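You operate a simulated robot arm through the tools that you are given. There is no shell and no other tool.

The job below is to be done with a simulated robot arm. You get a single attempt, and the scene is never put back.

JOB
Grip the 50 former in the vice and rack its worm.
Fine: both are in the fixture; the former goes in bar down; leave the fixture's clamp open.

The check looks at the end state, three seconds after you hand in, the way a careful person would. Anything else that was tipped, shoved, dropped, spilled or broken makes it a failure.

ROBOT AND FRAMES
A 7-joint arm with a fingered hand, fixed in place. Base frame: the origin is at the foot of the arm, x ahead of it, y to its left, z up; the work surface is at about z = 0.86. Lengths are in m, angles in degrees, forces in N, time in s.
Its first joint turns from -115.0 to 115.0 degrees. Payload 5 kg.
Tool frame: the origin (TCP) lies between the finger pads and is the grasp point; the fingertips stand 0.032 m ahead of it; z points along the fingers, y is the line along which they close. The gripper opens to 0.16 m. The gripper's body begins 0.089 m behind the TCP. The gripper is a hand of 4 fingers: y runs from the thumb to the fingers, the wrist lies at [0, 0, -0.267] in the tool frame, and closing takes about 1.5 s.
Orientation is told as [roll, pitch, yaw] about the base's x, y, z axes, in that order, counted from this pose: with the fingers straight down and closing along the base's y, the tool's x points along the base's -x, its y along +y and its z along -z.

CONTROLS
- The arm moves only by the tool apply_moves. Its argument "deltas" is a list of rows, each a list of 3 entries, a list of its own where there are three numbers: the shift along the base's x, y, z in m, then the turn, a rotation vector about the base's x, y, z in degrees, then the opening in per cent of the stroke, from 0 (shut) to 100 (fully open). In form: [[[tx, ty, tz], [rx, ry, rz], grip], ...]. A call has 1 to 20 rows; each row is the pose to reach, as a shift and turn from the pose commanded when the call began. A row lasts 0.2 s, in which the tool goes at most 0.05 m and 8.6 degrees; a call with a longer step from one row to the next is refused whole, and so is a gripper value outside its range. Where a pose cannot be reached the arm comes as near as it can. A force on the tool above 90 N (or 10 N above the force at the start of the call, whichever is more), or a blocked arm, ends the call early, and 0.2 s more pass. Each finger travels about 0.045 m/s and halts on what it meets, pressing with about 24 N; the grip force reading is that of the motor and also rises with nothing between the fingers. The clock runs only during rows and for 0.2 s after the last one: add rows that repeat a pose to give the fingers time. It gives the time, the measured TCP pose, the force on the tool (base axes), the opening and the grip force at its end, in the units of the frame above (readings bear some noise), with the torque about the TCP (base axes, N m) and any sound that the robot's microphone picked up.
- Cameras (640 x 400 px; columns grow to the right, rows downward): "scene" is fixed at [0.2213, -0.501, 1.6342]; the picture's right is [0.65, -0.76, 0.00], its down [-0.46, -0.39, -0.79] and it looks along [0.61, 0.51, -0.61] (base axes); focal length 362 px, centre (320, 200). "wrist" rides on the gripper at [0.08, -0.004, -0.114] in the tool frame; the picture's right is [0.05, 1.00, 0.00], its down [-0.82, 0.04, -0.58] and it looks along [-0.58, 0.03, 0.82] (tool axes); focal length 265 px, centre (320, 200). There is no depth. A picture from a camera that has moved, and an enlarged one, comes with that camera's place and axes in the base frame and with its lens.
- capture(camera): a new picture of that camera. It takes no simulated time.
- slide_trunk(by): slides the trunk up (or, below 0, down) by that many m; the arm rides with it, the base frame stays. It gives what a move gives, with no picture.
- hand_shape(shape): the hand has 4 fingers and takes this shape, open, in about a second: jaw (thumb against the fingers, like two jaws); tri (thumb and two fingers); tip (a fingertip pinch); poke (one finger out to press); point (the index stretched); flat (the hand flat); cup (the hand cupped); fist (a fist). The gripper value then closes the fingers along that shape, each until it touches; the sizes above hold for jaw. It gives what a move gives, with no picture.
- inspect(camera, box): a new picture of the part [left, top, right, bottom] of that camera's present view, enlarged. It takes no simulated time.
- finish_job(): hands the job in; it is judged then, once.

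Nothing tells you positions but the pictures and the camera data. Unless the task says otherwise, let go and move clear before handing in.

The tools are called after ">>>" as a command line: name --argument value ..., lists and objects as JSON in quotes. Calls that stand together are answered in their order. apply_moves: Moves the arm, as the interface text tells. Its arguments: {"type":"object","properties":{"deltas":{"type":"array","items":{"type":"array"}}},"required":["deltas"]} The other tools are called the same way: slide_trunk (by) slides the trunk up or down; hand_shape (shape) gives the hand a shape; capture (camera) takes a picture; inspect (camera, box) takes an enlarged picture of a part of a camera's view; finish_job () hands the job in.

At the start:

```text
t: 0.0
ee_pos: [0.6256, -0.1266, 1.2745]
tcp_rot: [-0.1, 0.0, -0.1]
ft_force: [-0.1, 0.6, 0.7]
torque: [0.02, 0.06, 0.01]
opening: 0.1597
grip_force: 0.0
shape: jaw
trunk travel left (down, up): [-0.7, 0.29]
```

scene: 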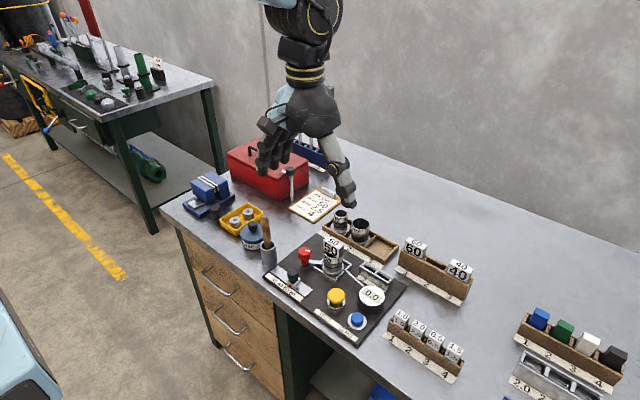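
wrist: 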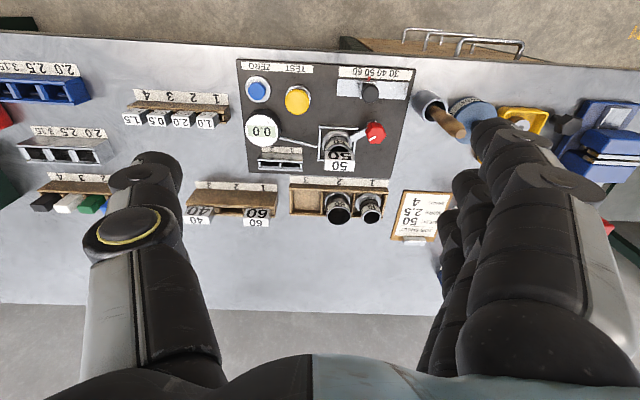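

I see a bench with a dark fixture plate (vice, dial, buttons, switches), racks of formers, worms and a card. I'll look closer before moving.

>>> inspect --camera "scene" --box '[250, 200, 420, 350]'

>>> inspect --camera "wrist" --box '[230, 50, 430, 180]'

>>> inspect --camera "wrist" --box '[0, 60, 240, 220]'

>>> inspect --camera "wrist" --box '[180, 160, 480, 260]'

>>> inspect --camera "scene" --box '[380, 230, 640, 400]'

>>> inspect --camera "scene" --box '[180, 130, 360, 250]'

```text
2.67 times, centred on (335, 275) of scene
camera zoom: at [0.2213, -0.501, 1.6342], right [0.65, -0.76, 0.0], down [-0.46, -0.39, -0.79], along [0.61, 0.51, -0.61], focal length 965 px, centre (280, 0)
```

zoom: 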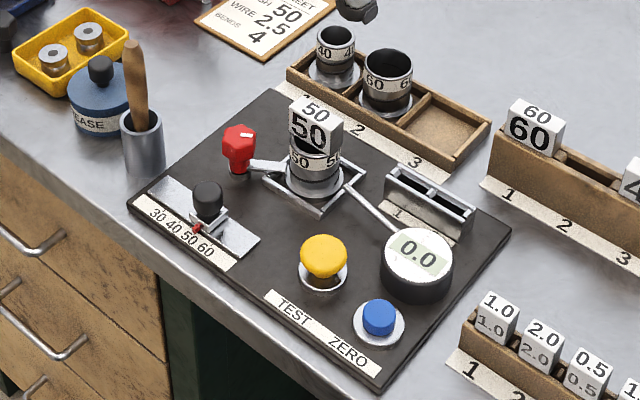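

```text
3.08 times, centred on (330, 115) of wrist
camera zoom: at [0.546, -0.1319, 1.3875], right [-0.05, 1.0, 0.0], down [0.82, 0.04, 0.58], along [0.58, 0.03, -0.82], focal length 817 px, centre (289, 462)
```

zoom: 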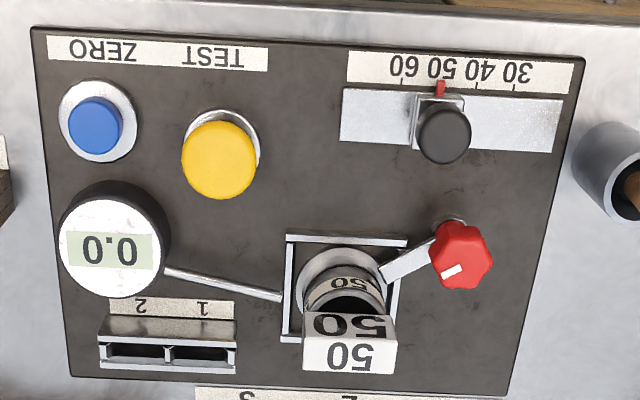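

```text
2.50 times, centred on (120, 140) of wrist
camera zoom: at [0.546, -0.1319, 1.3875], right [-0.05, 1.0, 0.0], down [0.82, 0.04, 0.58], along [0.58, 0.03, -0.82], focal length 664 px, centre (820, 350)
```

zoom: 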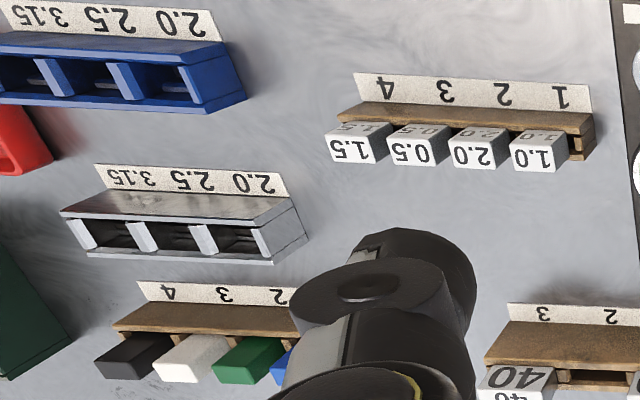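

```text
2.13 times, centred on (330, 210) of wrist
camera zoom: at [0.546, -0.1319, 1.3875], right [-0.05, 1.0, 0.0], down [0.82, 0.04, 0.58], along [0.58, 0.03, -0.82], focal length 566 px, centre (299, 179)
```

zoom: 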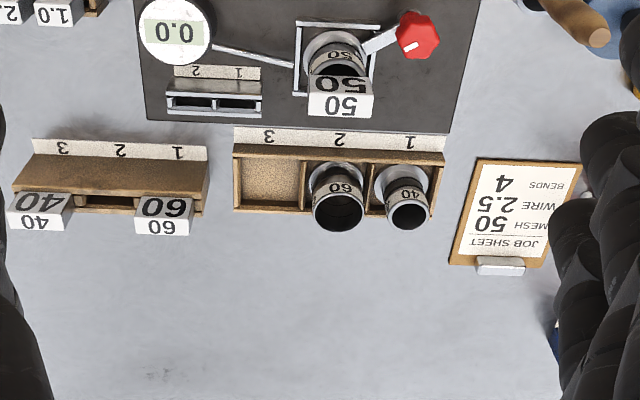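

```text
2.35 times, centred on (510, 315) of scene
camera zoom: at [0.2213, -0.501, 1.6342], right [0.65, -0.76, 0.0], down [-0.46, -0.39, -0.79], along [0.61, 0.51, -0.61], focal length 851 px, centre (-127, -71)
```

zoom: 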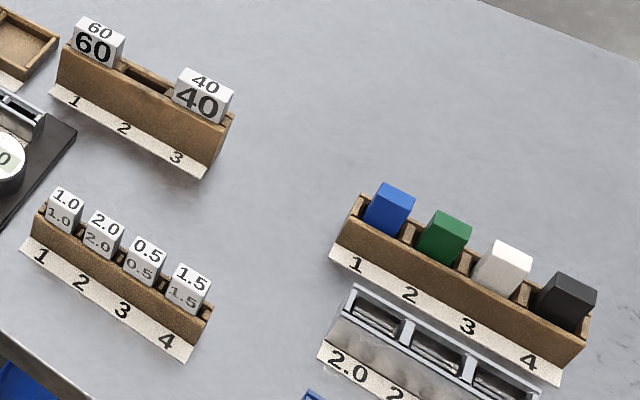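

```text
3.33 times, centred on (270, 190) of scene
camera zoom: at [0.2213, -0.501, 1.6342], right [0.65, -0.76, 0.0], down [-0.46, -0.39, -0.79], along [0.61, 0.51, -0.61], focal length 1206 px, centre (487, 233)
```

zoom: 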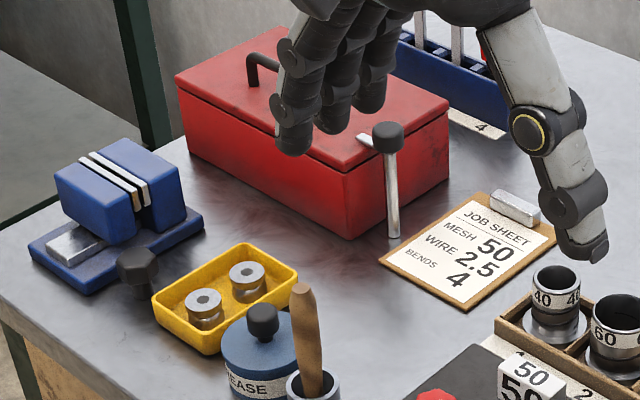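

The fixture holds a square "50" head standing on a round "50" tube. I take the headed piece to be the former (its bar goes down into the tube) and the tube to be the worm. The tube rack's slot 3 is empty, and the blue vice is at the left. I'll zoom in on each.

>>> inspect --camera "scene" --box '[180, 165, 260, 225]'

>>> inspect --camera "scene" --box '[295, 230, 375, 290]'

>>> inspect --camera "wrist" --box '[300, 110, 400, 180]'

>>> inspect --camera "wrist" --box '[500, 80, 640, 200]'

>>> inspect --camera "scene" --box '[310, 195, 480, 305]'

```text
6.67 times, centred on (220, 195) of scene
camera zoom: at [0.2213, -0.501, 1.6342], right [0.65, -0.76, 0.0], down [-0.46, -0.39, -0.79], along [0.61, 0.51, -0.61], focal length 2412 px, centre (987, 233)
```

zoom: 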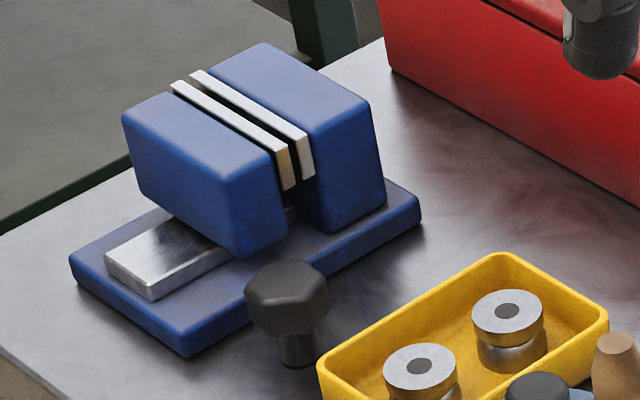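

```text
6.67 times, centred on (335, 260) of scene
camera zoom: at [0.2213, -0.501, 1.6342], right [0.65, -0.76, 0.0], down [-0.46, -0.39, -0.79], along [0.61, 0.51, -0.61], focal length 2412 px, centre (220, -200)
```

zoom: 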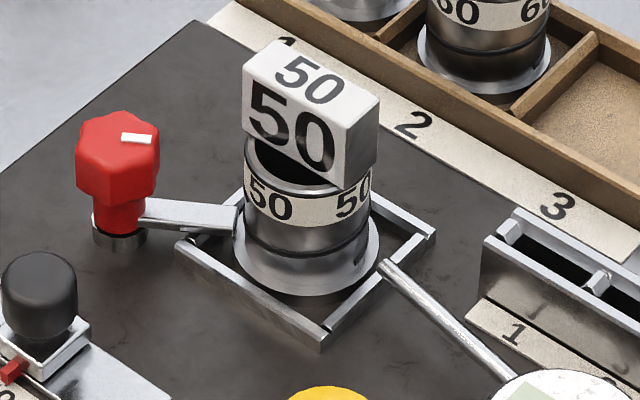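

```text
5.71 times, centred on (350, 145) of wrist
camera zoom: at [0.546, -0.1319, 1.3875], right [-0.05, 1.0, 0.0], down [0.82, 0.04, 0.58], along [0.58, 0.03, -0.82], focal length 1517 px, centre (149, 514)
```

zoom: 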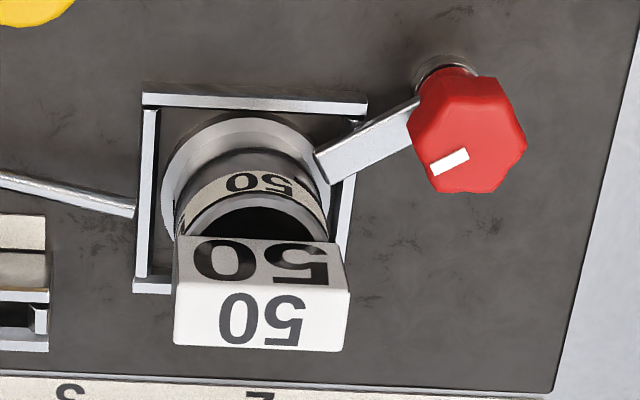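

```text
3.33 times, centred on (570, 140) of wrist
camera zoom: at [0.546, -0.1319, 1.3875], right [-0.05, 1.0, 0.0], down [0.82, 0.04, 0.58], along [0.58, 0.03, -0.82], focal length 885 px, centre (-513, 400)
```

zoom: 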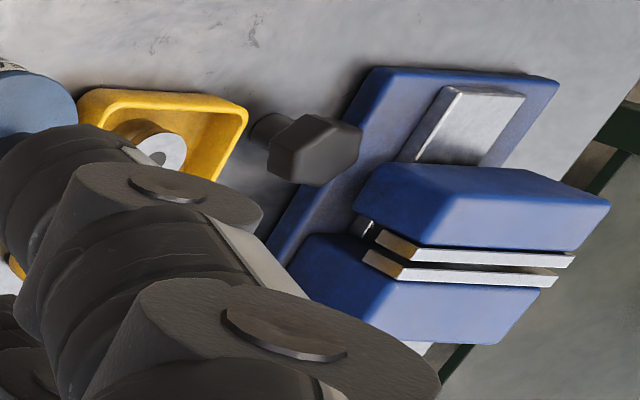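

```text
3.64 times, centred on (395, 250) of scene
camera zoom: at [0.2213, -0.501, 1.6342], right [0.65, -0.76, 0.0], down [-0.46, -0.39, -0.79], along [0.61, 0.51, -0.61], focal length 1315 px, centre (47, 18)
```

zoom: 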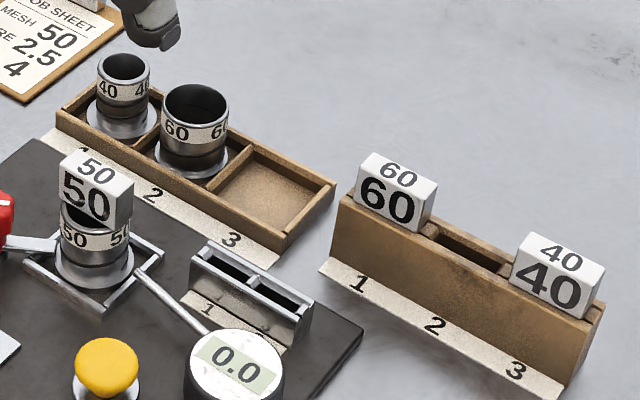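

The sheet reads mesh 50, wire 2.5, bends 4. I take the tube to be near (0.75, -0.09) and the vice near (0.71, 0.385), with its hex knob on its -y side. I'll move in for closer wrist views.

>>> apply_moves --deltas '[[[-0.01, 0.012, -0.04], [0, 0, 0], 100], [[-0.02, 0.024, -0.08], [0, 0, 0], 100], [[-0.025, 0.037, -0.12], [0, 0, 0], 100], [[-0.025, 0.037, -0.155], [0, 0, 0], 100]]'

```text
t: 1.0
ee_pos: [0.6008, -0.0887, 1.1189]
tcp_rot: [0.0, 0.0, 0.0]
ft_force: [0.4, -1.0, 0.1]
torque: [0.01, 0.05, -0.01]
opening: 0.1599
grip_force: 0.1
shape: jaw
trunk travel left (down, up): [-0.7, 0.29]
```

>>> capture --camera "wrist"

>>> inspect --camera "wrist" --box '[220, 100, 460, 250]'

>>> capture --camera "scene"

```text
taken
camera wrist: at [0.5205, -0.0932, 1.2315], right [-0.05, 1.0, 0.0], down [0.82, 0.04, 0.58], along [0.58, 0.03, -0.82], focal length 265 px, centre (320, 200)
```

wrist: 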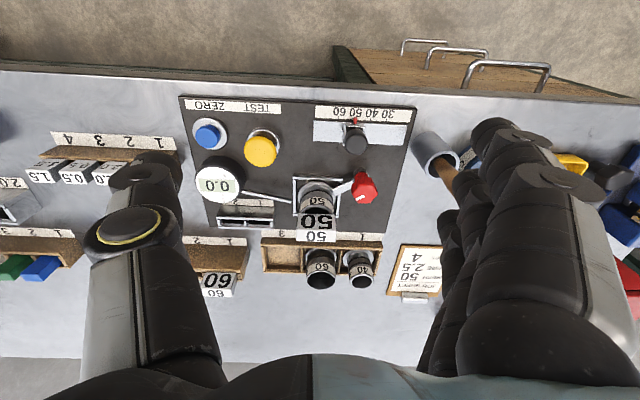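

```text
2.67 times, centred on (340, 175) of wrist
camera zoom: at [0.5205, -0.0932, 1.2315], right [-0.05, 1.0, 0.0], down [0.82, 0.04, 0.58], along [0.58, 0.03, -0.82], focal length 708 px, centre (267, 267)
```

zoom: 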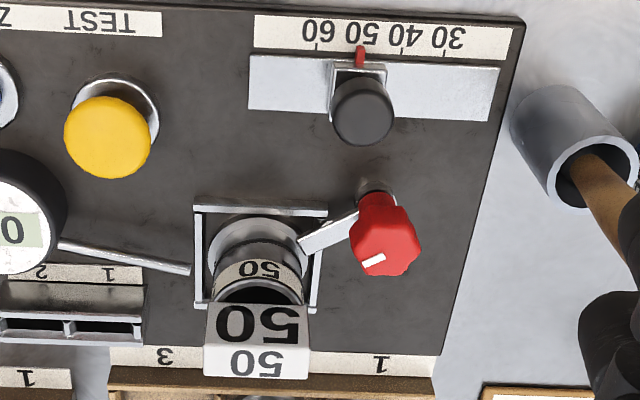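

```text
taken
```

scene: 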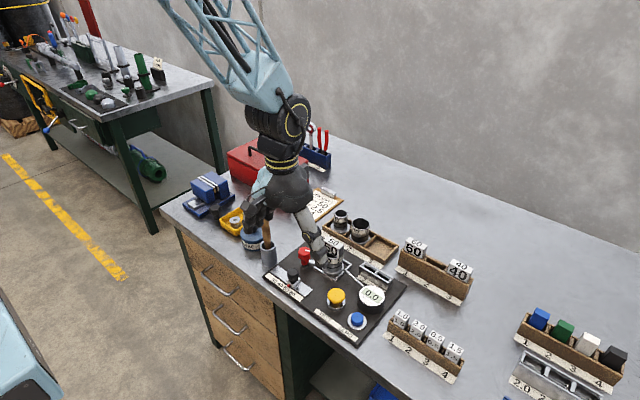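

Triangulating two wrist views puts the former's head top at about (0.767, -0.085, 0.966) and the red clamp knob at about (0.72, -0.02, 0.93). Next I'll check what the hand's shapes look like and get a view of the vice.

>>> inspect --camera "scene" --box '[230, 140, 390, 280]'

>>> apply_moves --deltas '[[[-0.01, 0.045, 0.01], [0, 0, 0], 100], [[-0.02, 0.09, 0.02], [0, 0, 0], 100], [[-0.03, 0.135, 0.03], [0, 0, 0], 100], [[-0.03, 0.18, 0.03], [0, 0, 0], 100], [[-0.03, 0.225, 0.03], [0, 0, 0], 100], [[-0.03, 0.27, 0.03], [0, 0, 0], 100], [[-0.03, 0.315, 0.03], [0, 0, 0], 100], [[-0.03, 0.36, 0.03], [0, 0, 0], 100], [[-0.03, 0.4, 0.03], [0, 0, 0], 100], [[-0.03, 0.44, 0.03], [0, 0, 0], 100], [[-0.03, 0.46, 0.03], [0, 0, 0], 100]]'

>>> capture --camera "wrist"

>>> capture --camera "scene"

```text
2.86 times, centred on (310, 210) of scene
camera zoom: at [0.2213, -0.501, 1.6342], right [0.65, -0.76, 0.0], down [-0.46, -0.39, -0.79], along [0.61, 0.51, -0.61], focal length 1034 px, centre (349, 171)
```

zoom: 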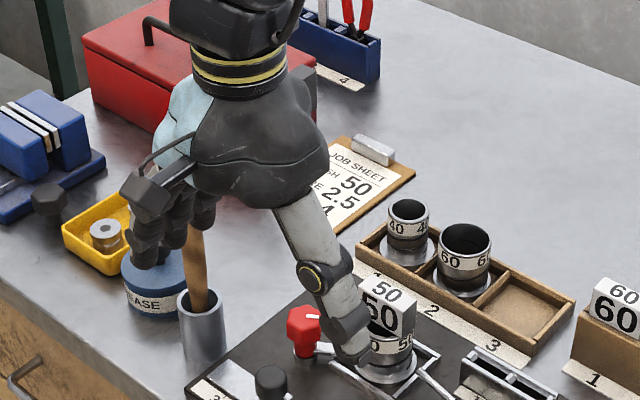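

```text
t: 3.4
ee_pos: [0.5711, 0.3702, 1.148]
tcp_rot: [-0.1, 0.1, 0.0]
ft_force: [-0.1, 0.2, 0.6]
torque: [-0.01, 0.0, 0.04]
opening: 0.1596
grip_force: 0.2
shape: jaw
trunk travel left (down, up): [-0.7, 0.29]
```

```text
taken
camera wrist: at [0.4914, 0.3655, 1.2614], right [-0.05, 1.0, 0.0], down [0.82, 0.04, 0.58], along [0.58, 0.03, -0.82], focal length 265 px, centre (320, 200)
```

wrist: 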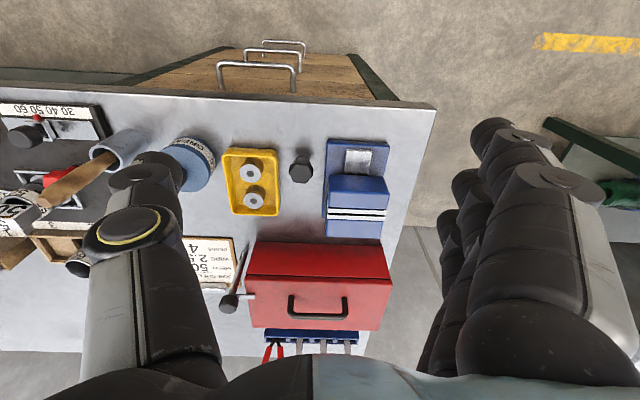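

```text
taken
```

scene: 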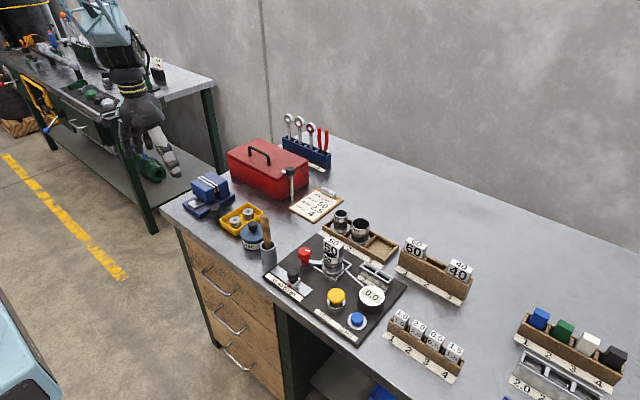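

The vice and its hex knob are now in view, along with a post with a black cap beside the toolbox. I'll zoom in on both.

>>> inspect --camera "wrist" --box '[270, 120, 430, 250]'

>>> inspect --camera "wrist" --box '[180, 230, 300, 330]'

>>> inspect --camera "scene" --box '[260, 150, 320, 210]'

>>> inspect --camera "scene" --box '[280, 230, 380, 300]'

>>> inspect --camera "scene" --box '[90, 50, 210, 190]'

```text
3.08 times, centred on (350, 185) of wrist
camera zoom: at [0.4914, 0.3655, 1.2614], right [-0.05, 1.0, 0.0], down [0.82, 0.04, 0.58], along [0.58, 0.03, -0.82], focal length 817 px, centre (228, 246)
```

zoom: 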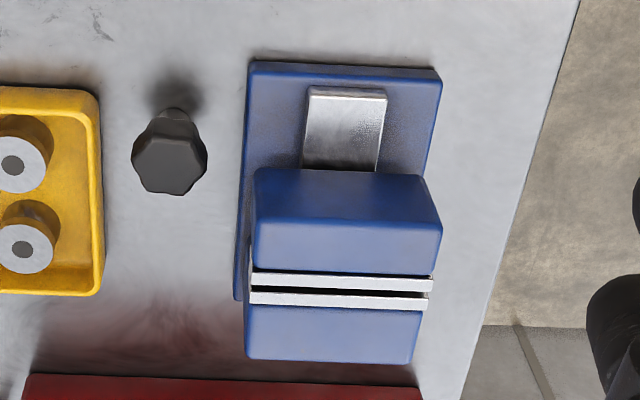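

```text
4.00 times, centred on (240, 280) of wrist
camera zoom: at [0.4914, 0.3655, 1.2614], right [-0.05, 1.0, 0.0], down [0.82, 0.04, 0.58], along [0.58, 0.03, -0.82], focal length 1062 px, centre (640, -120)
```

zoom: 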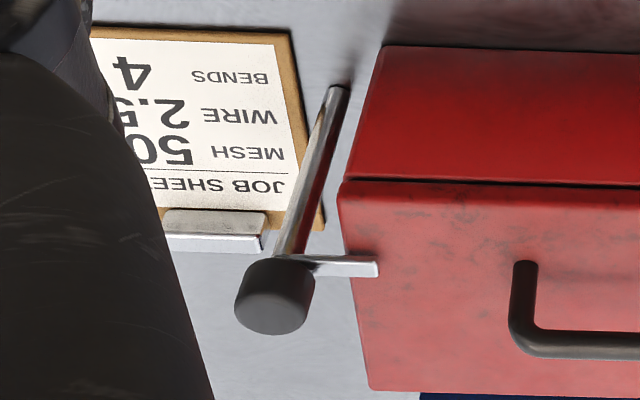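

```text
6.67 times, centred on (290, 180) of scene
camera zoom: at [0.2213, -0.501, 1.6342], right [0.65, -0.76, 0.0], down [-0.46, -0.39, -0.79], along [0.61, 0.51, -0.61], focal length 2412 px, centre (520, 333)
```

zoom: 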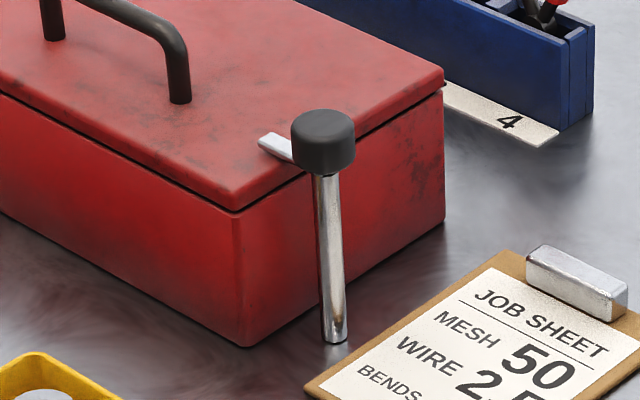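

```text
5.71 times, centred on (330, 265) of scene
camera zoom: at [0.2213, -0.501, 1.6342], right [0.65, -0.76, 0.0], down [-0.46, -0.39, -0.79], along [0.61, 0.51, -0.61], focal length 2067 px, centre (263, -171)
```

zoom: 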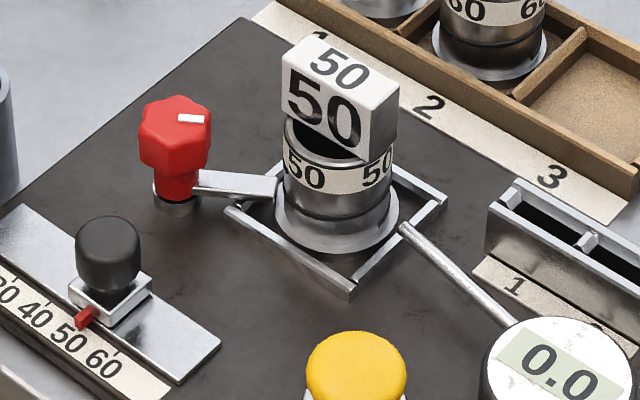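

```text
2.86 times, centred on (150, 120) of scene
camera zoom: at [0.2213, -0.501, 1.6342], right [0.65, -0.76, 0.0], down [-0.46, -0.39, -0.79], along [0.61, 0.51, -0.61], focal length 1034 px, centre (806, 429)
```

zoom: 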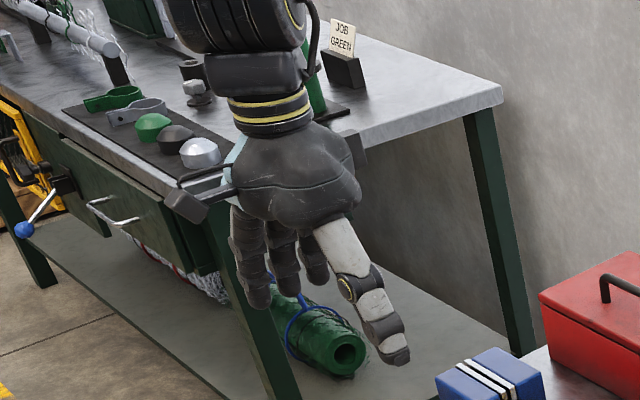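

The vice's jaw gap runs along y, with its top at about (0.744, 0.435, 0.937). Its knob is at about (0.693, 0.346, 0.905), with little room around it. I'll try the narrower hand shapes up here.

>>> hand_shape --shape "tip"

>>> capture --camera "wrist"

>>> inspect --camera "scene" --box '[90, 50, 210, 190]'

>>> hand_shape --shape "tri"

>>> capture --camera "wrist"

>>> inspect --camera "scene" --box '[90, 50, 210, 190]'

```text
t: 4.3
ee_pos: [0.5716, 0.3683, 1.1479]
tcp_rot: [0.0, 0.1, 0.2]
ft_force: [-0.2, 0.6, 0.2]
torque: [-0.01, -0.01, -0.02]
opening: 0.1599
grip_force: 0.0
shape: tip
trunk travel left (down, up): [-0.7, 0.29]
```

```text
taken
camera wrist: at [0.4912, 0.3648, 1.2616], right [-0.05, 1.0, 0.0], down [0.82, 0.04, 0.58], along [0.58, 0.03, -0.82], focal length 265 px, centre (320, 200)
```

wrist: 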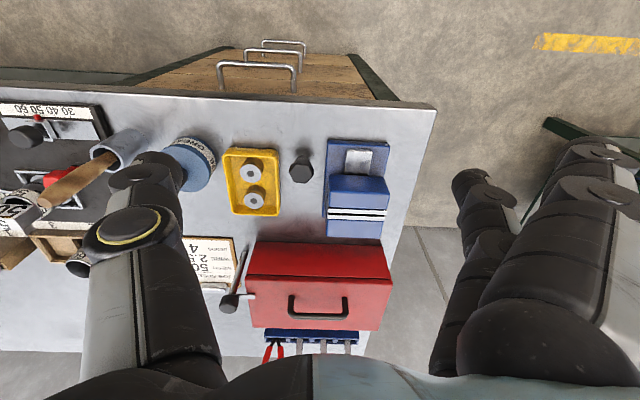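

```text
2.86 times, centred on (150, 120) of scene
camera zoom: at [0.2213, -0.501, 1.6342], right [0.65, -0.76, 0.0], down [-0.46, -0.39, -0.79], along [0.61, 0.51, -0.61], focal length 1034 px, centre (806, 429)
```

zoom: 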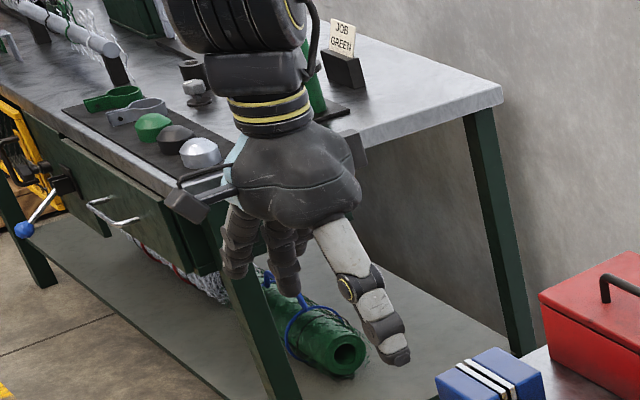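

```text
t: 5.2
ee_pos: [0.5707, 0.3697, 1.1492]
tcp_rot: [0.0, 0.1, 0.0]
ft_force: [-0.2, 0.3, 1.0]
torque: [0.02, -0.01, -0.01]
opening: 0.1599
grip_force: 0.0
shape: tri
trunk travel left (down, up): [-0.7, 0.29]
```

```text
taken
camera wrist: at [0.4912, 0.3648, 1.2616], right [-0.05, 1.0, 0.0], down [0.82, 0.04, 0.58], along [0.58, 0.03, -0.82], focal length 265 px, centre (320, 200)
```

wrist: 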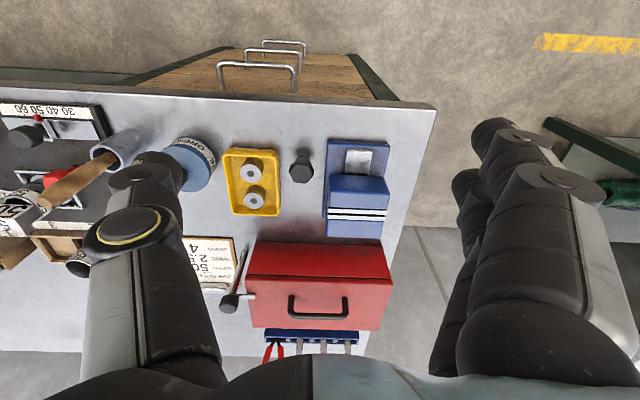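

```text
2.86 times, centred on (150, 120) of scene
camera zoom: at [0.2213, -0.501, 1.6342], right [0.65, -0.76, 0.0], down [-0.46, -0.39, -0.79], along [0.61, 0.51, -0.61], focal length 1034 px, centre (806, 429)
```

zoom: 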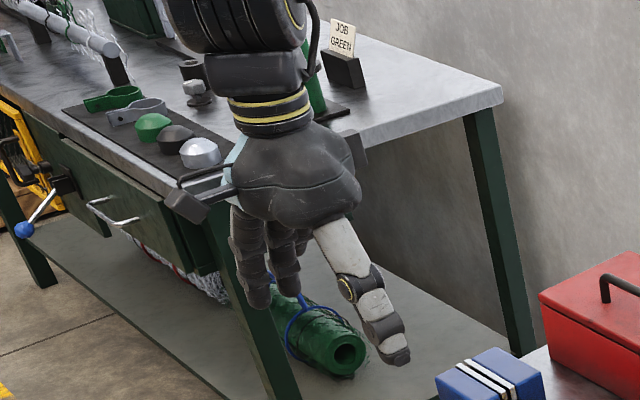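

The shapes differ only slightly when open, so I'll close the hand in free space to see where the tips meet.

>>> apply_moves --deltas '[[[0, 0, 0], [0, 0, 0], 30], [[0, 0, 0], [0, 0, 0], 25], [[0, 0, 0], [0, 0, 0], 25], [[0, 0, 0], [0, 0, 0], 25], [[0, 0, 0], [0, 0, 0], 25], [[0, 0, 0], [0, 0, 0], 25], [[0, 0, 0], [0, 0, 0], 25], [[0, 0, 0], [0, 0, 0], 25]]'

>>> capture --camera "wrist"

>>> inspect --camera "scene" --box '[90, 50, 210, 190]'

>>> hand_shape --shape "tip"

>>> apply_moves --deltas '[[[0, 0, 0], [0, 0, 0], 30], [[0, 0, 0], [0, 0, 0], 25], [[0, 0, 0], [0, 0, 0], 25], [[0, 0, 0], [0, 0, 0], 25], [[0, 0, 0], [0, 0, 0], 25], [[0, 0, 0], [0, 0, 0], 25], [[0, 0, 0], [0, 0, 0], 25], [[0, 0, 0], [0, 0, 0], 25]]'

>>> capture --camera "wrist"

>>> inspect --camera "scene" --box '[90, 50, 210, 190]'

>>> hand_shape --shape "jaw"

>>> apply_moves --deltas '[[[0, 0, 0], [0, 0, 0], 30], [[0, 0, 0], [0, 0, 0], 25], [[0, 0, 0], [0, 0, 0], 25], [[0, 0, 0], [0, 0, 0], 25], [[0, 0, 0], [0, 0, 0], 25], [[0, 0, 0], [0, 0, 0], 25], [[0, 0, 0], [0, 0, 0], 25], [[0, 0, 0], [0, 0, 0], 25]]'

>>> capture --camera "wrist"

>>> inspect --camera "scene" --box '[90, 50, 210, 190]'

```text
t: 7.0
ee_pos: [0.5703, 0.3706, 1.1493]
tcp_rot: [0.0, 0.0, 0.1]
ft_force: [0.6, -0.3, -0.1]
torque: [-0.01, 0.03, 0.03]
opening: 0.0406
grip_force: 0.2
shape: tri
trunk travel left (down, up): [-0.7, 0.29]
```

```text
taken
camera wrist: at [0.4912, 0.3649, 1.2616], right [-0.05, 1.0, 0.0], down [0.82, 0.04, 0.58], along [0.58, 0.03, -0.82], focal length 265 px, centre (320, 200)
```

wrist: 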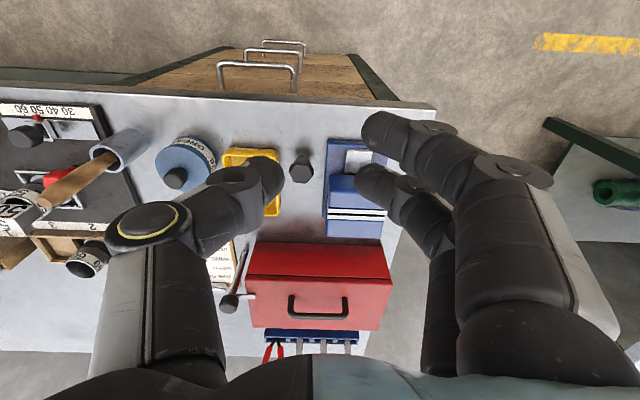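

```text
2.86 times, centred on (150, 120) of scene
camera zoom: at [0.2213, -0.501, 1.6342], right [0.65, -0.76, 0.0], down [-0.46, -0.39, -0.79], along [0.61, 0.51, -0.61], focal length 1034 px, centre (806, 429)
```

zoom: 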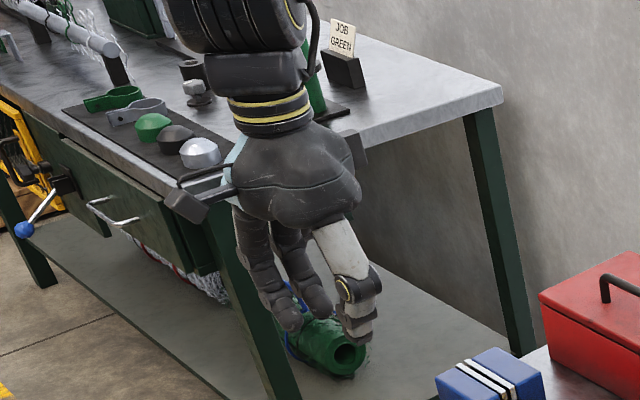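

```text
t: 7.9
ee_pos: [0.5709, 0.3696, 1.1479]
tcp_rot: [0.0, 0.0, 0.1]
ft_force: [-0.7, -1.1, -0.2]
torque: [-0.01, -0.01, 0.02]
opening: 0.16
grip_force: 0.2
shape: tip
trunk travel left (down, up): [-0.7, 0.29]
```

```text
t: 9.7
ee_pos: [0.5715, 0.3696, 1.1487]
tcp_rot: [0.0, 0.0, 0.1]
ft_force: [-0.6, 1.1, 0.5]
torque: [0.02, -0.02, 0.03]
opening: 0.0406
grip_force: 0.0
shape: tip
trunk travel left (down, up): [-0.7, 0.29]
```

```text
taken
camera wrist: at [0.4912, 0.3649, 1.2616], right [-0.05, 1.0, 0.0], down [0.82, 0.04, 0.58], along [0.58, 0.03, -0.82], focal length 265 px, centre (320, 200)
```

wrist: 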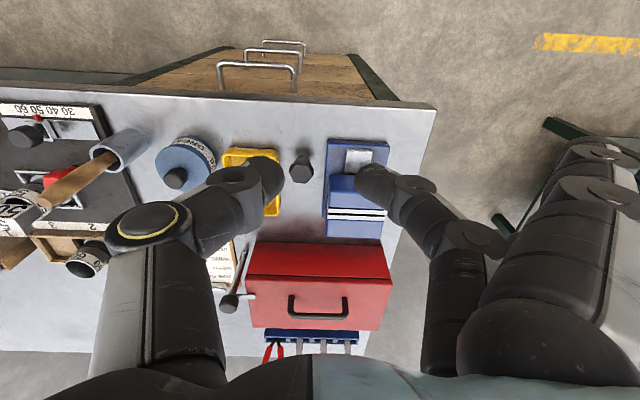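

```text
2.86 times, centred on (150, 120) of scene
camera zoom: at [0.2213, -0.501, 1.6342], right [0.65, -0.76, 0.0], down [-0.46, -0.39, -0.79], along [0.61, 0.51, -0.61], focal length 1034 px, centre (806, 429)
```

zoom: 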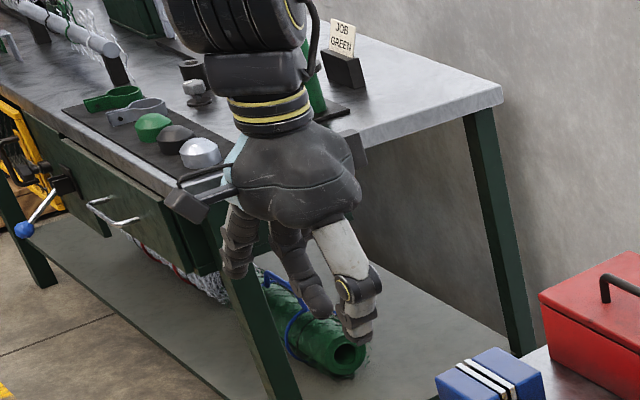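

```text
t: 10.6
ee_pos: [0.571, 0.3699, 1.1473]
tcp_rot: [0.0, 0.0, 0.0]
ft_force: [-0.1, 0.3, -0.3]
torque: [0.0, 0.0, -0.01]
opening: 0.1599
grip_force: 0.2
shape: jaw
trunk travel left (down, up): [-0.7, 0.29]
```

```text
t: 12.4
ee_pos: [0.5714, 0.37, 1.1499]
tcp_rot: [0.0, 0.1, 0.0]
ft_force: [-0.2, 0.3, 0.1]
torque: [-0.03, -0.01, -0.01]
opening: 0.0404
grip_force: 0.1
shape: jaw
trunk travel left (down, up): [-0.7, 0.29]
```

```text
taken
camera wrist: at [0.4912, 0.3649, 1.2616], right [-0.05, 1.0, 0.0], down [0.82, 0.04, 0.58], along [0.58, 0.03, -0.82], focal length 265 px, centre (320, 200)
```

wrist: 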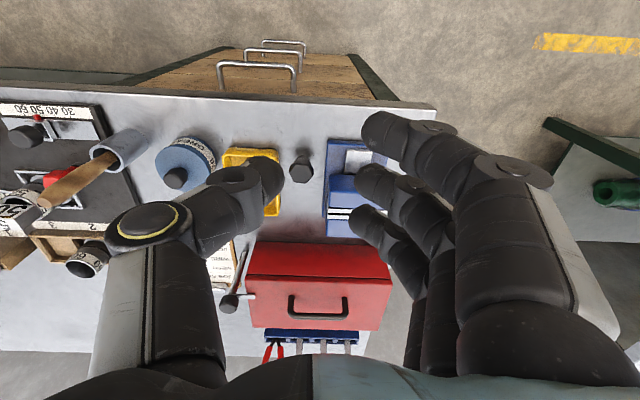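

```text
2.86 times, centred on (150, 120) of scene
camera zoom: at [0.2213, -0.501, 1.6342], right [0.65, -0.76, 0.0], down [-0.46, -0.39, -0.79], along [0.61, 0.51, -0.61], focal length 1034 px, centre (806, 429)
```

zoom: 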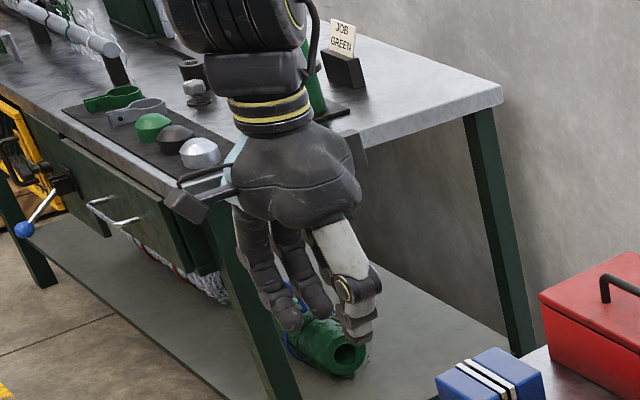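

The "tip" shape pinches with the thumb and one finger in line with the TCP, which suits the tight spaces. I'll open the fixture clamp first: its red knob is at about (0.72, -0.022), and the brush standing near (0.67, 0.07) must be kept clear.

>>> hand_shape --shape "tip"

>>> apply_moves --deltas '[[[0.015, -0.04, 0], [0, 0, 8], 80], [[0.03, -0.08, 0], [0, 0, 16], 60], [[0.045, -0.12, 0], [0, 0, 24], 50], [[0.06, -0.16, 0], [0, 0, 32], 45], [[0.075, -0.2, 0], [0, 0, 40], 45], [[0.09, -0.24, 0], [0, 0, 48], 45], [[0.105, -0.28, 0], [0, 0, 56], 45], [[0.12, -0.32, -0.01], [0, 0, 64], 45], [[0.135, -0.36, -0.03], [0, 0, 72], 45], [[0.15, -0.392, -0.048], [0, 0, 80], 45], [[0.15, -0.392, -0.048], [0, 0, 80], 45]]'

>>> capture --camera "wrist"

>>> capture --camera "scene"

```text
t: 13.3
ee_pos: [0.5702, 0.3699, 1.148]
tcp_rot: [0.0, 0.0, 0.1]
ft_force: [1.2, -0.3, -0.3]
torque: [-0.04, -0.05, 0.02]
opening: 0.16
grip_force: 0.1
shape: tip
trunk travel left (down, up): [-0.7, 0.29]
```

```text
t: 15.7
ee_pos: [0.7182, -0.0198, 1.1054]
tcp_rot: [0.0, 0.0, 80.3]
ft_force: [0.3, 0.1, -0.1]
torque: [-0.03, -0.01, 0.0]
opening: 0.0725
grip_force: 0.0
shape: tip
trunk travel left (down, up): [-0.7, 0.29]
```

```text
taken
camera wrist: at [0.7096, -0.101, 1.2178], right [-0.99, 0.12, 0.0], down [0.1, 0.81, 0.58], along [0.07, 0.57, -0.82], focal length 265 px, centre (320, 200)
```

wrist: 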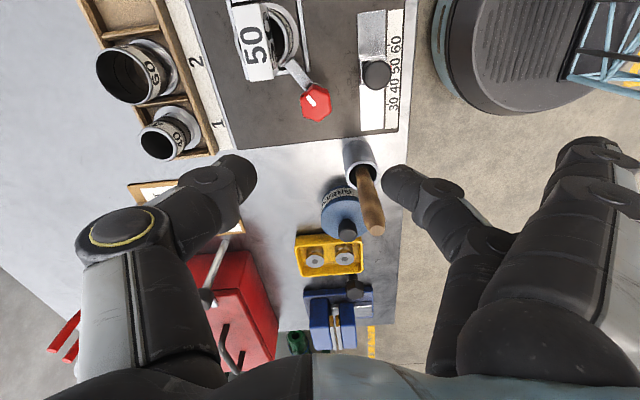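

```text
taken
```

scene: 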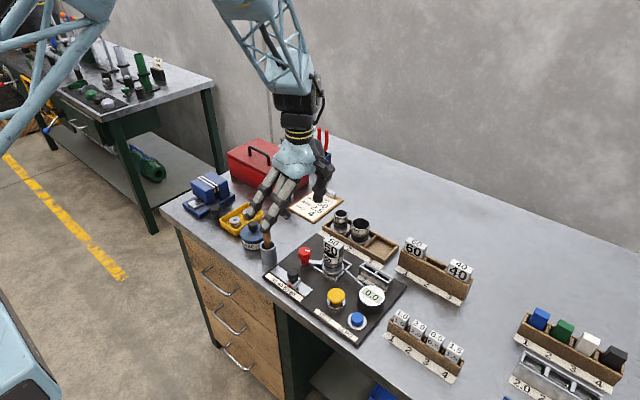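

>>> inspect --camera "scene" --box '[230, 130, 350, 290]'

>>> inspect --camera "wrist" --box '[200, 0, 420, 140]'

```text
2.50 times, centred on (290, 210) of scene
camera zoom: at [0.2213, -0.501, 1.6342], right [0.65, -0.76, 0.0], down [-0.46, -0.39, -0.79], along [0.61, 0.51, -0.61], focal length 904 px, centre (395, 175)
```

zoom: 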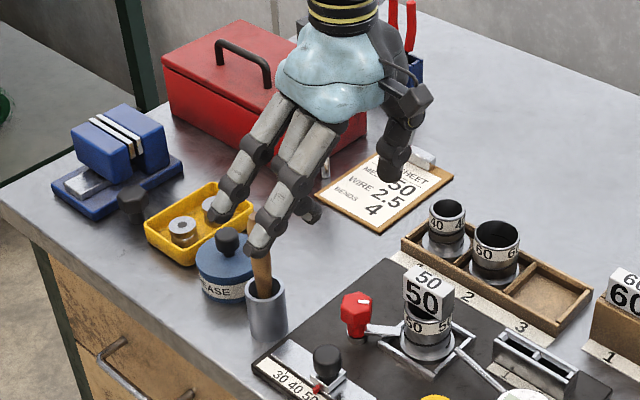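

```text
2.86 times, centred on (310, 70) of wrist
camera zoom: at [0.7096, -0.101, 1.2178], right [-0.99, 0.12, 0.0], down [0.1, 0.81, 0.58], along [0.07, 0.57, -0.82], focal length 758 px, centre (349, 571)
```

zoom: 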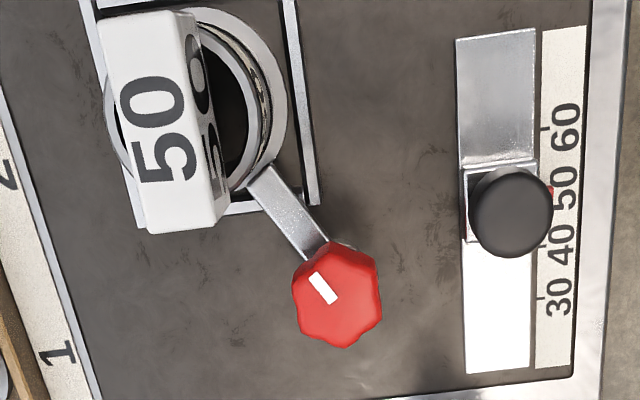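

The red knob refines to (0.723, -0.022), with its pointer and lever aimed at the tube. In this shape the unused fingers stick out sideways, so I'll use a yaw of about 110, which keeps them away from the brush, and come down onto the knob.

>>> apply_moves --deltas '[[[0.002, 0, 0], [0, 0, 8], 45], [[0.002, 0, 0], [0, 0, 16], 45], [[0.002, 0, 0], [0, 0, 24], 45], [[0.002, 0, 0], [0, 0, 30], 45], [[0.002, 0, -0.03], [0, 0, 30], 45], [[0.002, 0, -0.06], [0, 0, 30], 45], [[0.002, 0, -0.09], [0, 0, 30], 45], [[0.002, 0, -0.09], [0, 0, 30], 45]]'

>>> capture --camera "wrist"

>>> inspect --camera "scene" --box '[220, 150, 380, 310]'

```text
t: 17.5
ee_pos: [0.7224, -0.0219, 1.0124]
tcp_rot: [0.0, 0.0, 110.2]
ft_force: [-0.2, 0.6, -0.6]
torque: [-0.02, -0.04, 0.0]
opening: 0.0725
grip_force: 0.1
shape: tip
trunk travel left (down, up): [-0.7, 0.29]
```

```text
taken
camera wrist: at [0.7542, -0.0965, 1.1252], right [-0.92, -0.39, 0.0], down [-0.32, 0.75, 0.58], along [-0.23, 0.53, -0.82], focal length 265 px, centre (320, 200)
```

wrist: 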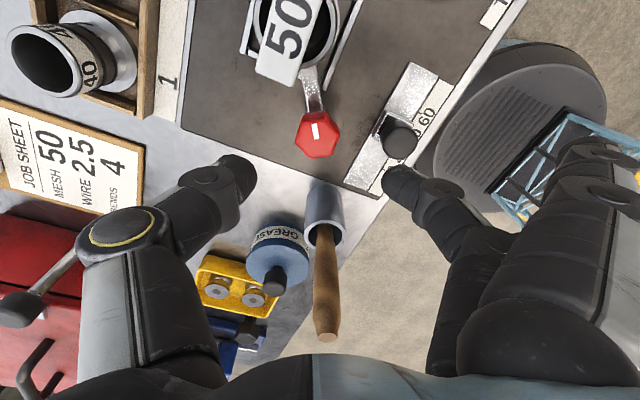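

```text
2.50 times, centred on (300, 230) of scene
camera zoom: at [0.2213, -0.501, 1.6342], right [0.65, -0.76, 0.0], down [-0.46, -0.39, -0.79], along [0.61, 0.51, -0.61], focal length 904 px, centre (370, 125)
```

zoom: 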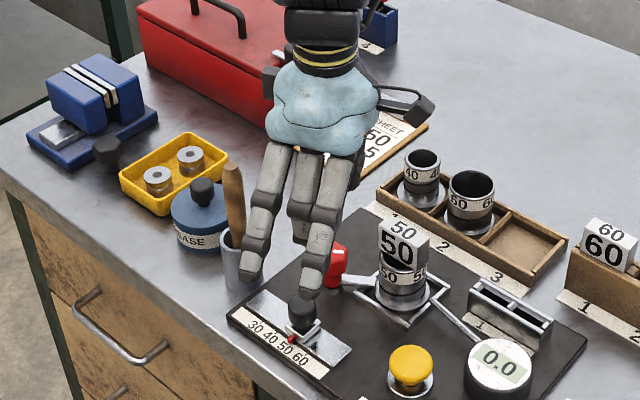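

The hand has a thumb and three fingers, so the index and ring splay out in this shape. I'll turn to about 140 so they clear the slider knob at (0.649, -0.042), then keep descending.

>>> apply_moves --deltas '[[[0, 0, 0], [0, 0, 8], 45], [[0, 0, 0], [0, 0, 16], 45], [[0, 0, 0], [0, 0, 24], 45], [[0, 0, 0], [0, 0, 30], 45], [[0, 0, -0.02], [0, 0, 30], 45], [[0, 0, -0.04], [0, 0, 30], 45], [[0, 0, -0.055], [0, 0, 30], 45], [[0, 0, -0.055], [0, 0, 30], 45]]'

>>> capture --camera "wrist"

>>> inspect --camera "scene" --box '[240, 190, 380, 310]'

```text
t: 19.3
ee_pos: [0.7211, -0.0228, 1.0006]
tcp_rot: [0.0, 0.2, 135.1]
ft_force: [0.0, 0.5, -0.6]
torque: [0.03, -0.06, -0.01]
opening: 0.0724
grip_force: 0.0
shape: tip
out of reach, approached as far as the arm can: row 4, 5, 6, 7, 8
trunk travel left (down, up): [-0.7, 0.29]
```

```text
taken
camera wrist: at [0.7824, -0.0769, 1.1141], right [-0.67, -0.74, 0.0], down [-0.61, 0.55, 0.58], along [-0.43, 0.39, -0.82], focal length 265 px, centre (320, 200)
```

wrist: 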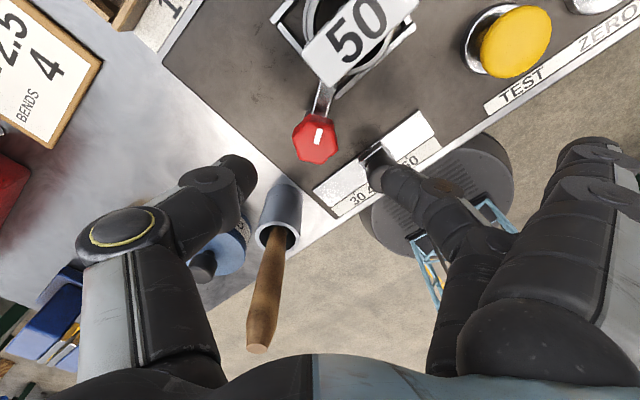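

```text
3.33 times, centred on (310, 250) of scene
camera zoom: at [0.2213, -0.501, 1.6342], right [0.65, -0.76, 0.0], down [-0.46, -0.39, -0.79], along [0.61, 0.51, -0.61], focal length 1206 px, centre (353, 33)
```

zoom: 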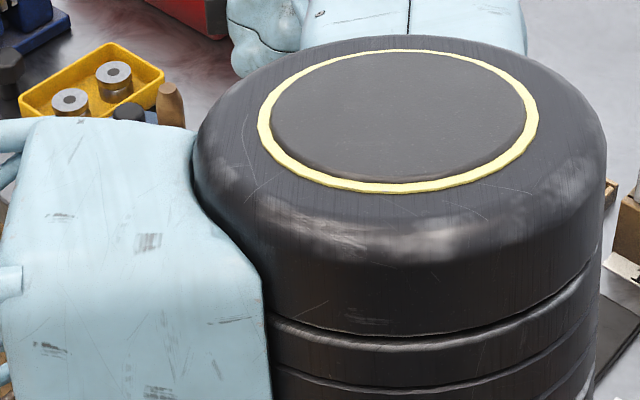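

Yaw is limited to about 135 here and the elbow swung out. I'll back up and return to a smaller yaw.

>>> apply_moves --deltas '[[[0, 0, 0.02], [0, 0, -6], 45], [[0, 0, 0.04], [0, 0, -14], 45], [[0, 0, 0.05], [0, 0, -22], 40], [[0, 0, 0.05], [0, 0, -30], 35], [[0, 0, 0.05], [0, 0, -38], 33], [[0, 0, 0.05], [0, 0, -45], 33], [[0, 0, 0.05], [0, 0, -50], 33], [[0, 0, 0.05], [0, 0, -50], 33], [[0, 0, 0.05], [0, 0, -50], 33]]'

>>> capture --camera "scene"

>>> capture --camera "wrist"

```text
t: 21.3
ee_pos: [0.7225, -0.0226, 1.0501]
tcp_rot: [0.0, 0.1, 85.0]
ft_force: [-0.2, 0.0, 0.4]
torque: [0.02, 0.03, -0.04]
opening: 0.0535
grip_force: 0.0
shape: tip
trunk travel left (down, up): [-0.7, 0.29]
```

```text
taken
```

scene: 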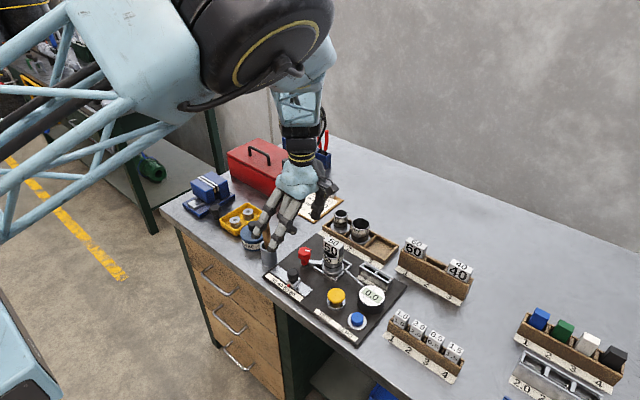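

```text
taken
camera wrist: at [0.72, -0.1031, 1.1633], right [-1.0, 0.03, 0.0], down [0.03, 0.82, 0.58], along [0.02, 0.58, -0.82], focal length 265 px, centre (320, 200)
```

wrist: 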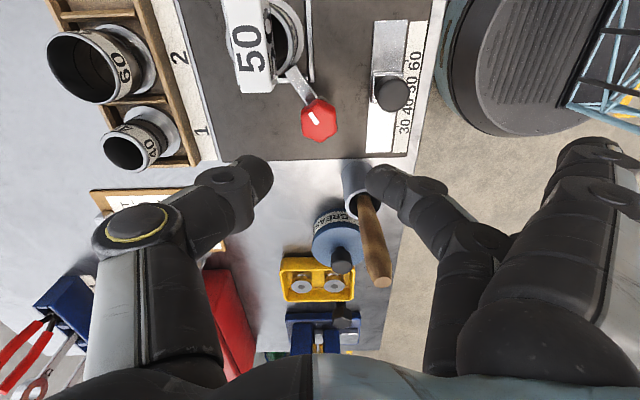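

I'm back at yaw 85 above the knob and the arm posture looks good. I'll turn to 90 and lower onto the knob with the fingers nearly closed.

>>> apply_moves --deltas '[[[0, 0, -0.01], [0, 0, 5], 33], [[0, 0, -0.04], [0, 0, 5], 33], [[0, 0, -0.07], [0, 0, 5], 33], [[0, 0, -0.09], [0, 0, 5], 33], [[0, 0, -0.105], [0, 0, 5], 33], [[0, 0, -0.116], [0, 0, 5], 33], [[0, 0, -0.116], [0, 0, 5], 33]]'

>>> capture --camera "wrist"

>>> inspect --camera "scene" --box '[240, 190, 380, 310]'

```text
t: 22.9
ee_pos: [0.7224, -0.0233, 0.9347]
tcp_rot: [0.0, 0.0, 90.3]
ft_force: [-0.8, -0.1, 0.0]
torque: [-0.04, 0.0, -0.01]
opening: 0.0531
grip_force: 0.1
shape: tip
trunk travel left (down, up): [-0.7, 0.29]
```

```text
taken
camera wrist: at [0.7276, -0.1038, 1.0474], right [-1.0, -0.05, 0.0], down [-0.04, 0.82, 0.58], along [-0.03, 0.58, -0.82], focal length 265 px, centre (320, 200)
```

wrist: 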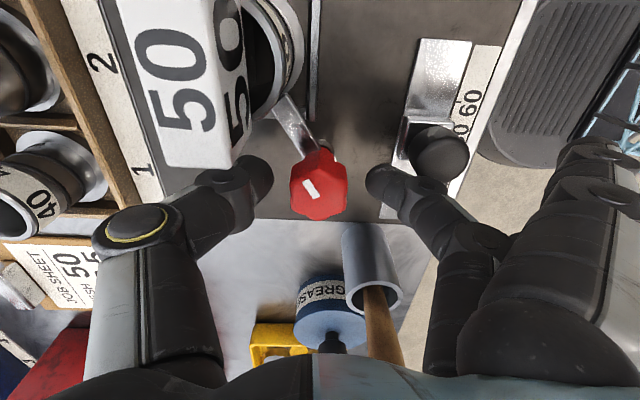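

```text
3.33 times, centred on (310, 250) of scene
camera zoom: at [0.2213, -0.501, 1.6342], right [0.65, -0.76, 0.0], down [-0.46, -0.39, -0.79], along [0.61, 0.51, -0.61], focal length 1206 px, centre (353, 33)
```

zoom: 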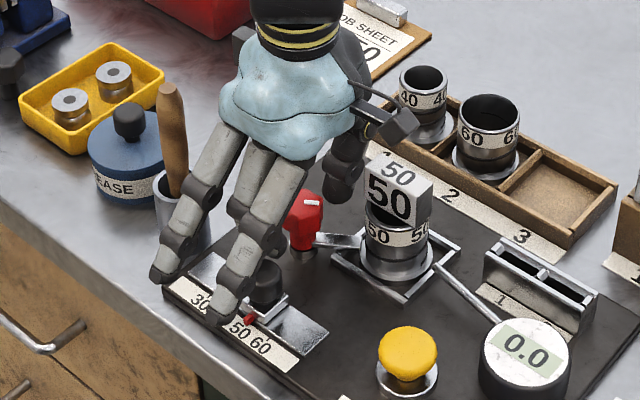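

The knob sits centred between the thumb and finger, so I'll close on it.

>>> apply_moves --deltas '[[[0, 0, -0.002], [0, 0, 0], 15], [[0, 0, -0.002], [0, 0, 0], 10], [[0, 0, -0.002], [0, 0, 0], 10], [[0, 0, -0.002], [0, 0, 0], 10]]'

>>> apply_moves --deltas '[[[0, 0, 0], [0, 0, 5], 10], [[0, 0, 0], [0, 0, 10], 10], [[0, 0, 0], [0, 0, 15], 10], [[0, 0, 0], [0, 0, 15], 10]]'

>>> capture --camera "wrist"

>>> inspect --camera "scene" --box '[260, 220, 400, 310]'

```text
t: 23.9
ee_pos: [0.7222, -0.0232, 0.9325]
tcp_rot: [0.0, 0.2, 90.1]
ft_force: [0.0, -1.3, -3.7]
torque: [-0.04, 0.05, 0.0]
opening: 0.0268
grip_force: 23.9
shape: tip
trunk travel left (down, up): [-0.7, 0.29]
```

```text
t: 24.9
ee_pos: [0.7235, -0.0237, 0.9317]
tcp_rot: [0.0, 0.0, 105.2]
ft_force: [3.8, -5.4, -1.0]
torque: [-0.14, -0.08, -0.04]
opening: 0.0267
grip_force: 24.1
shape: tip
trunk travel left (down, up): [-0.7, 0.29]
```

```text
taken
camera wrist: at [0.7493, -0.1001, 1.0452], right [-0.95, -0.31, 0.0], down [-0.25, 0.78, 0.58], along [-0.18, 0.55, -0.82], focal length 265 px, centre (320, 200)
```

wrist: 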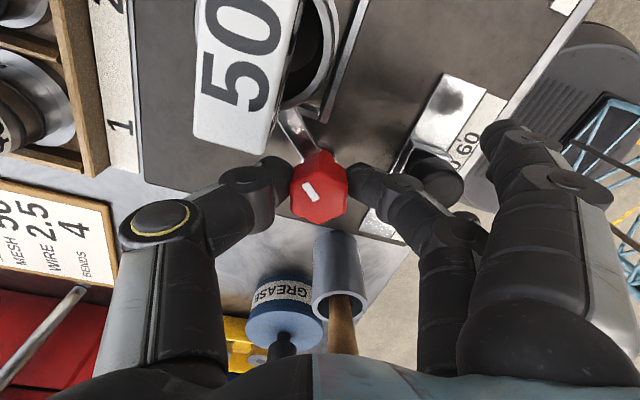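

```text
4.44 times, centred on (330, 265) of scene
camera zoom: at [0.2213, -0.501, 1.6342], right [0.65, -0.76, 0.0], down [-0.46, -0.39, -0.79], along [0.61, 0.51, -0.61], focal length 1608 px, centre (276, -89)
```

zoom: 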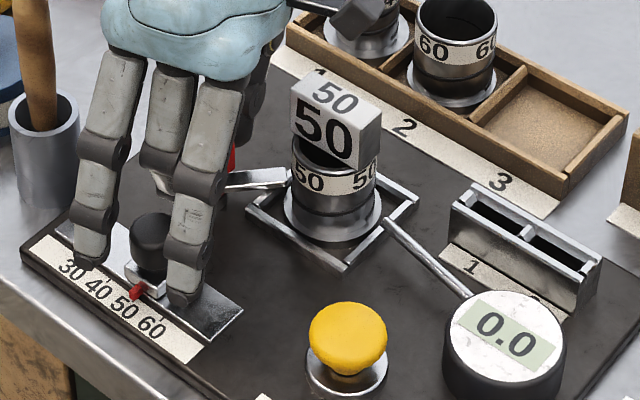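

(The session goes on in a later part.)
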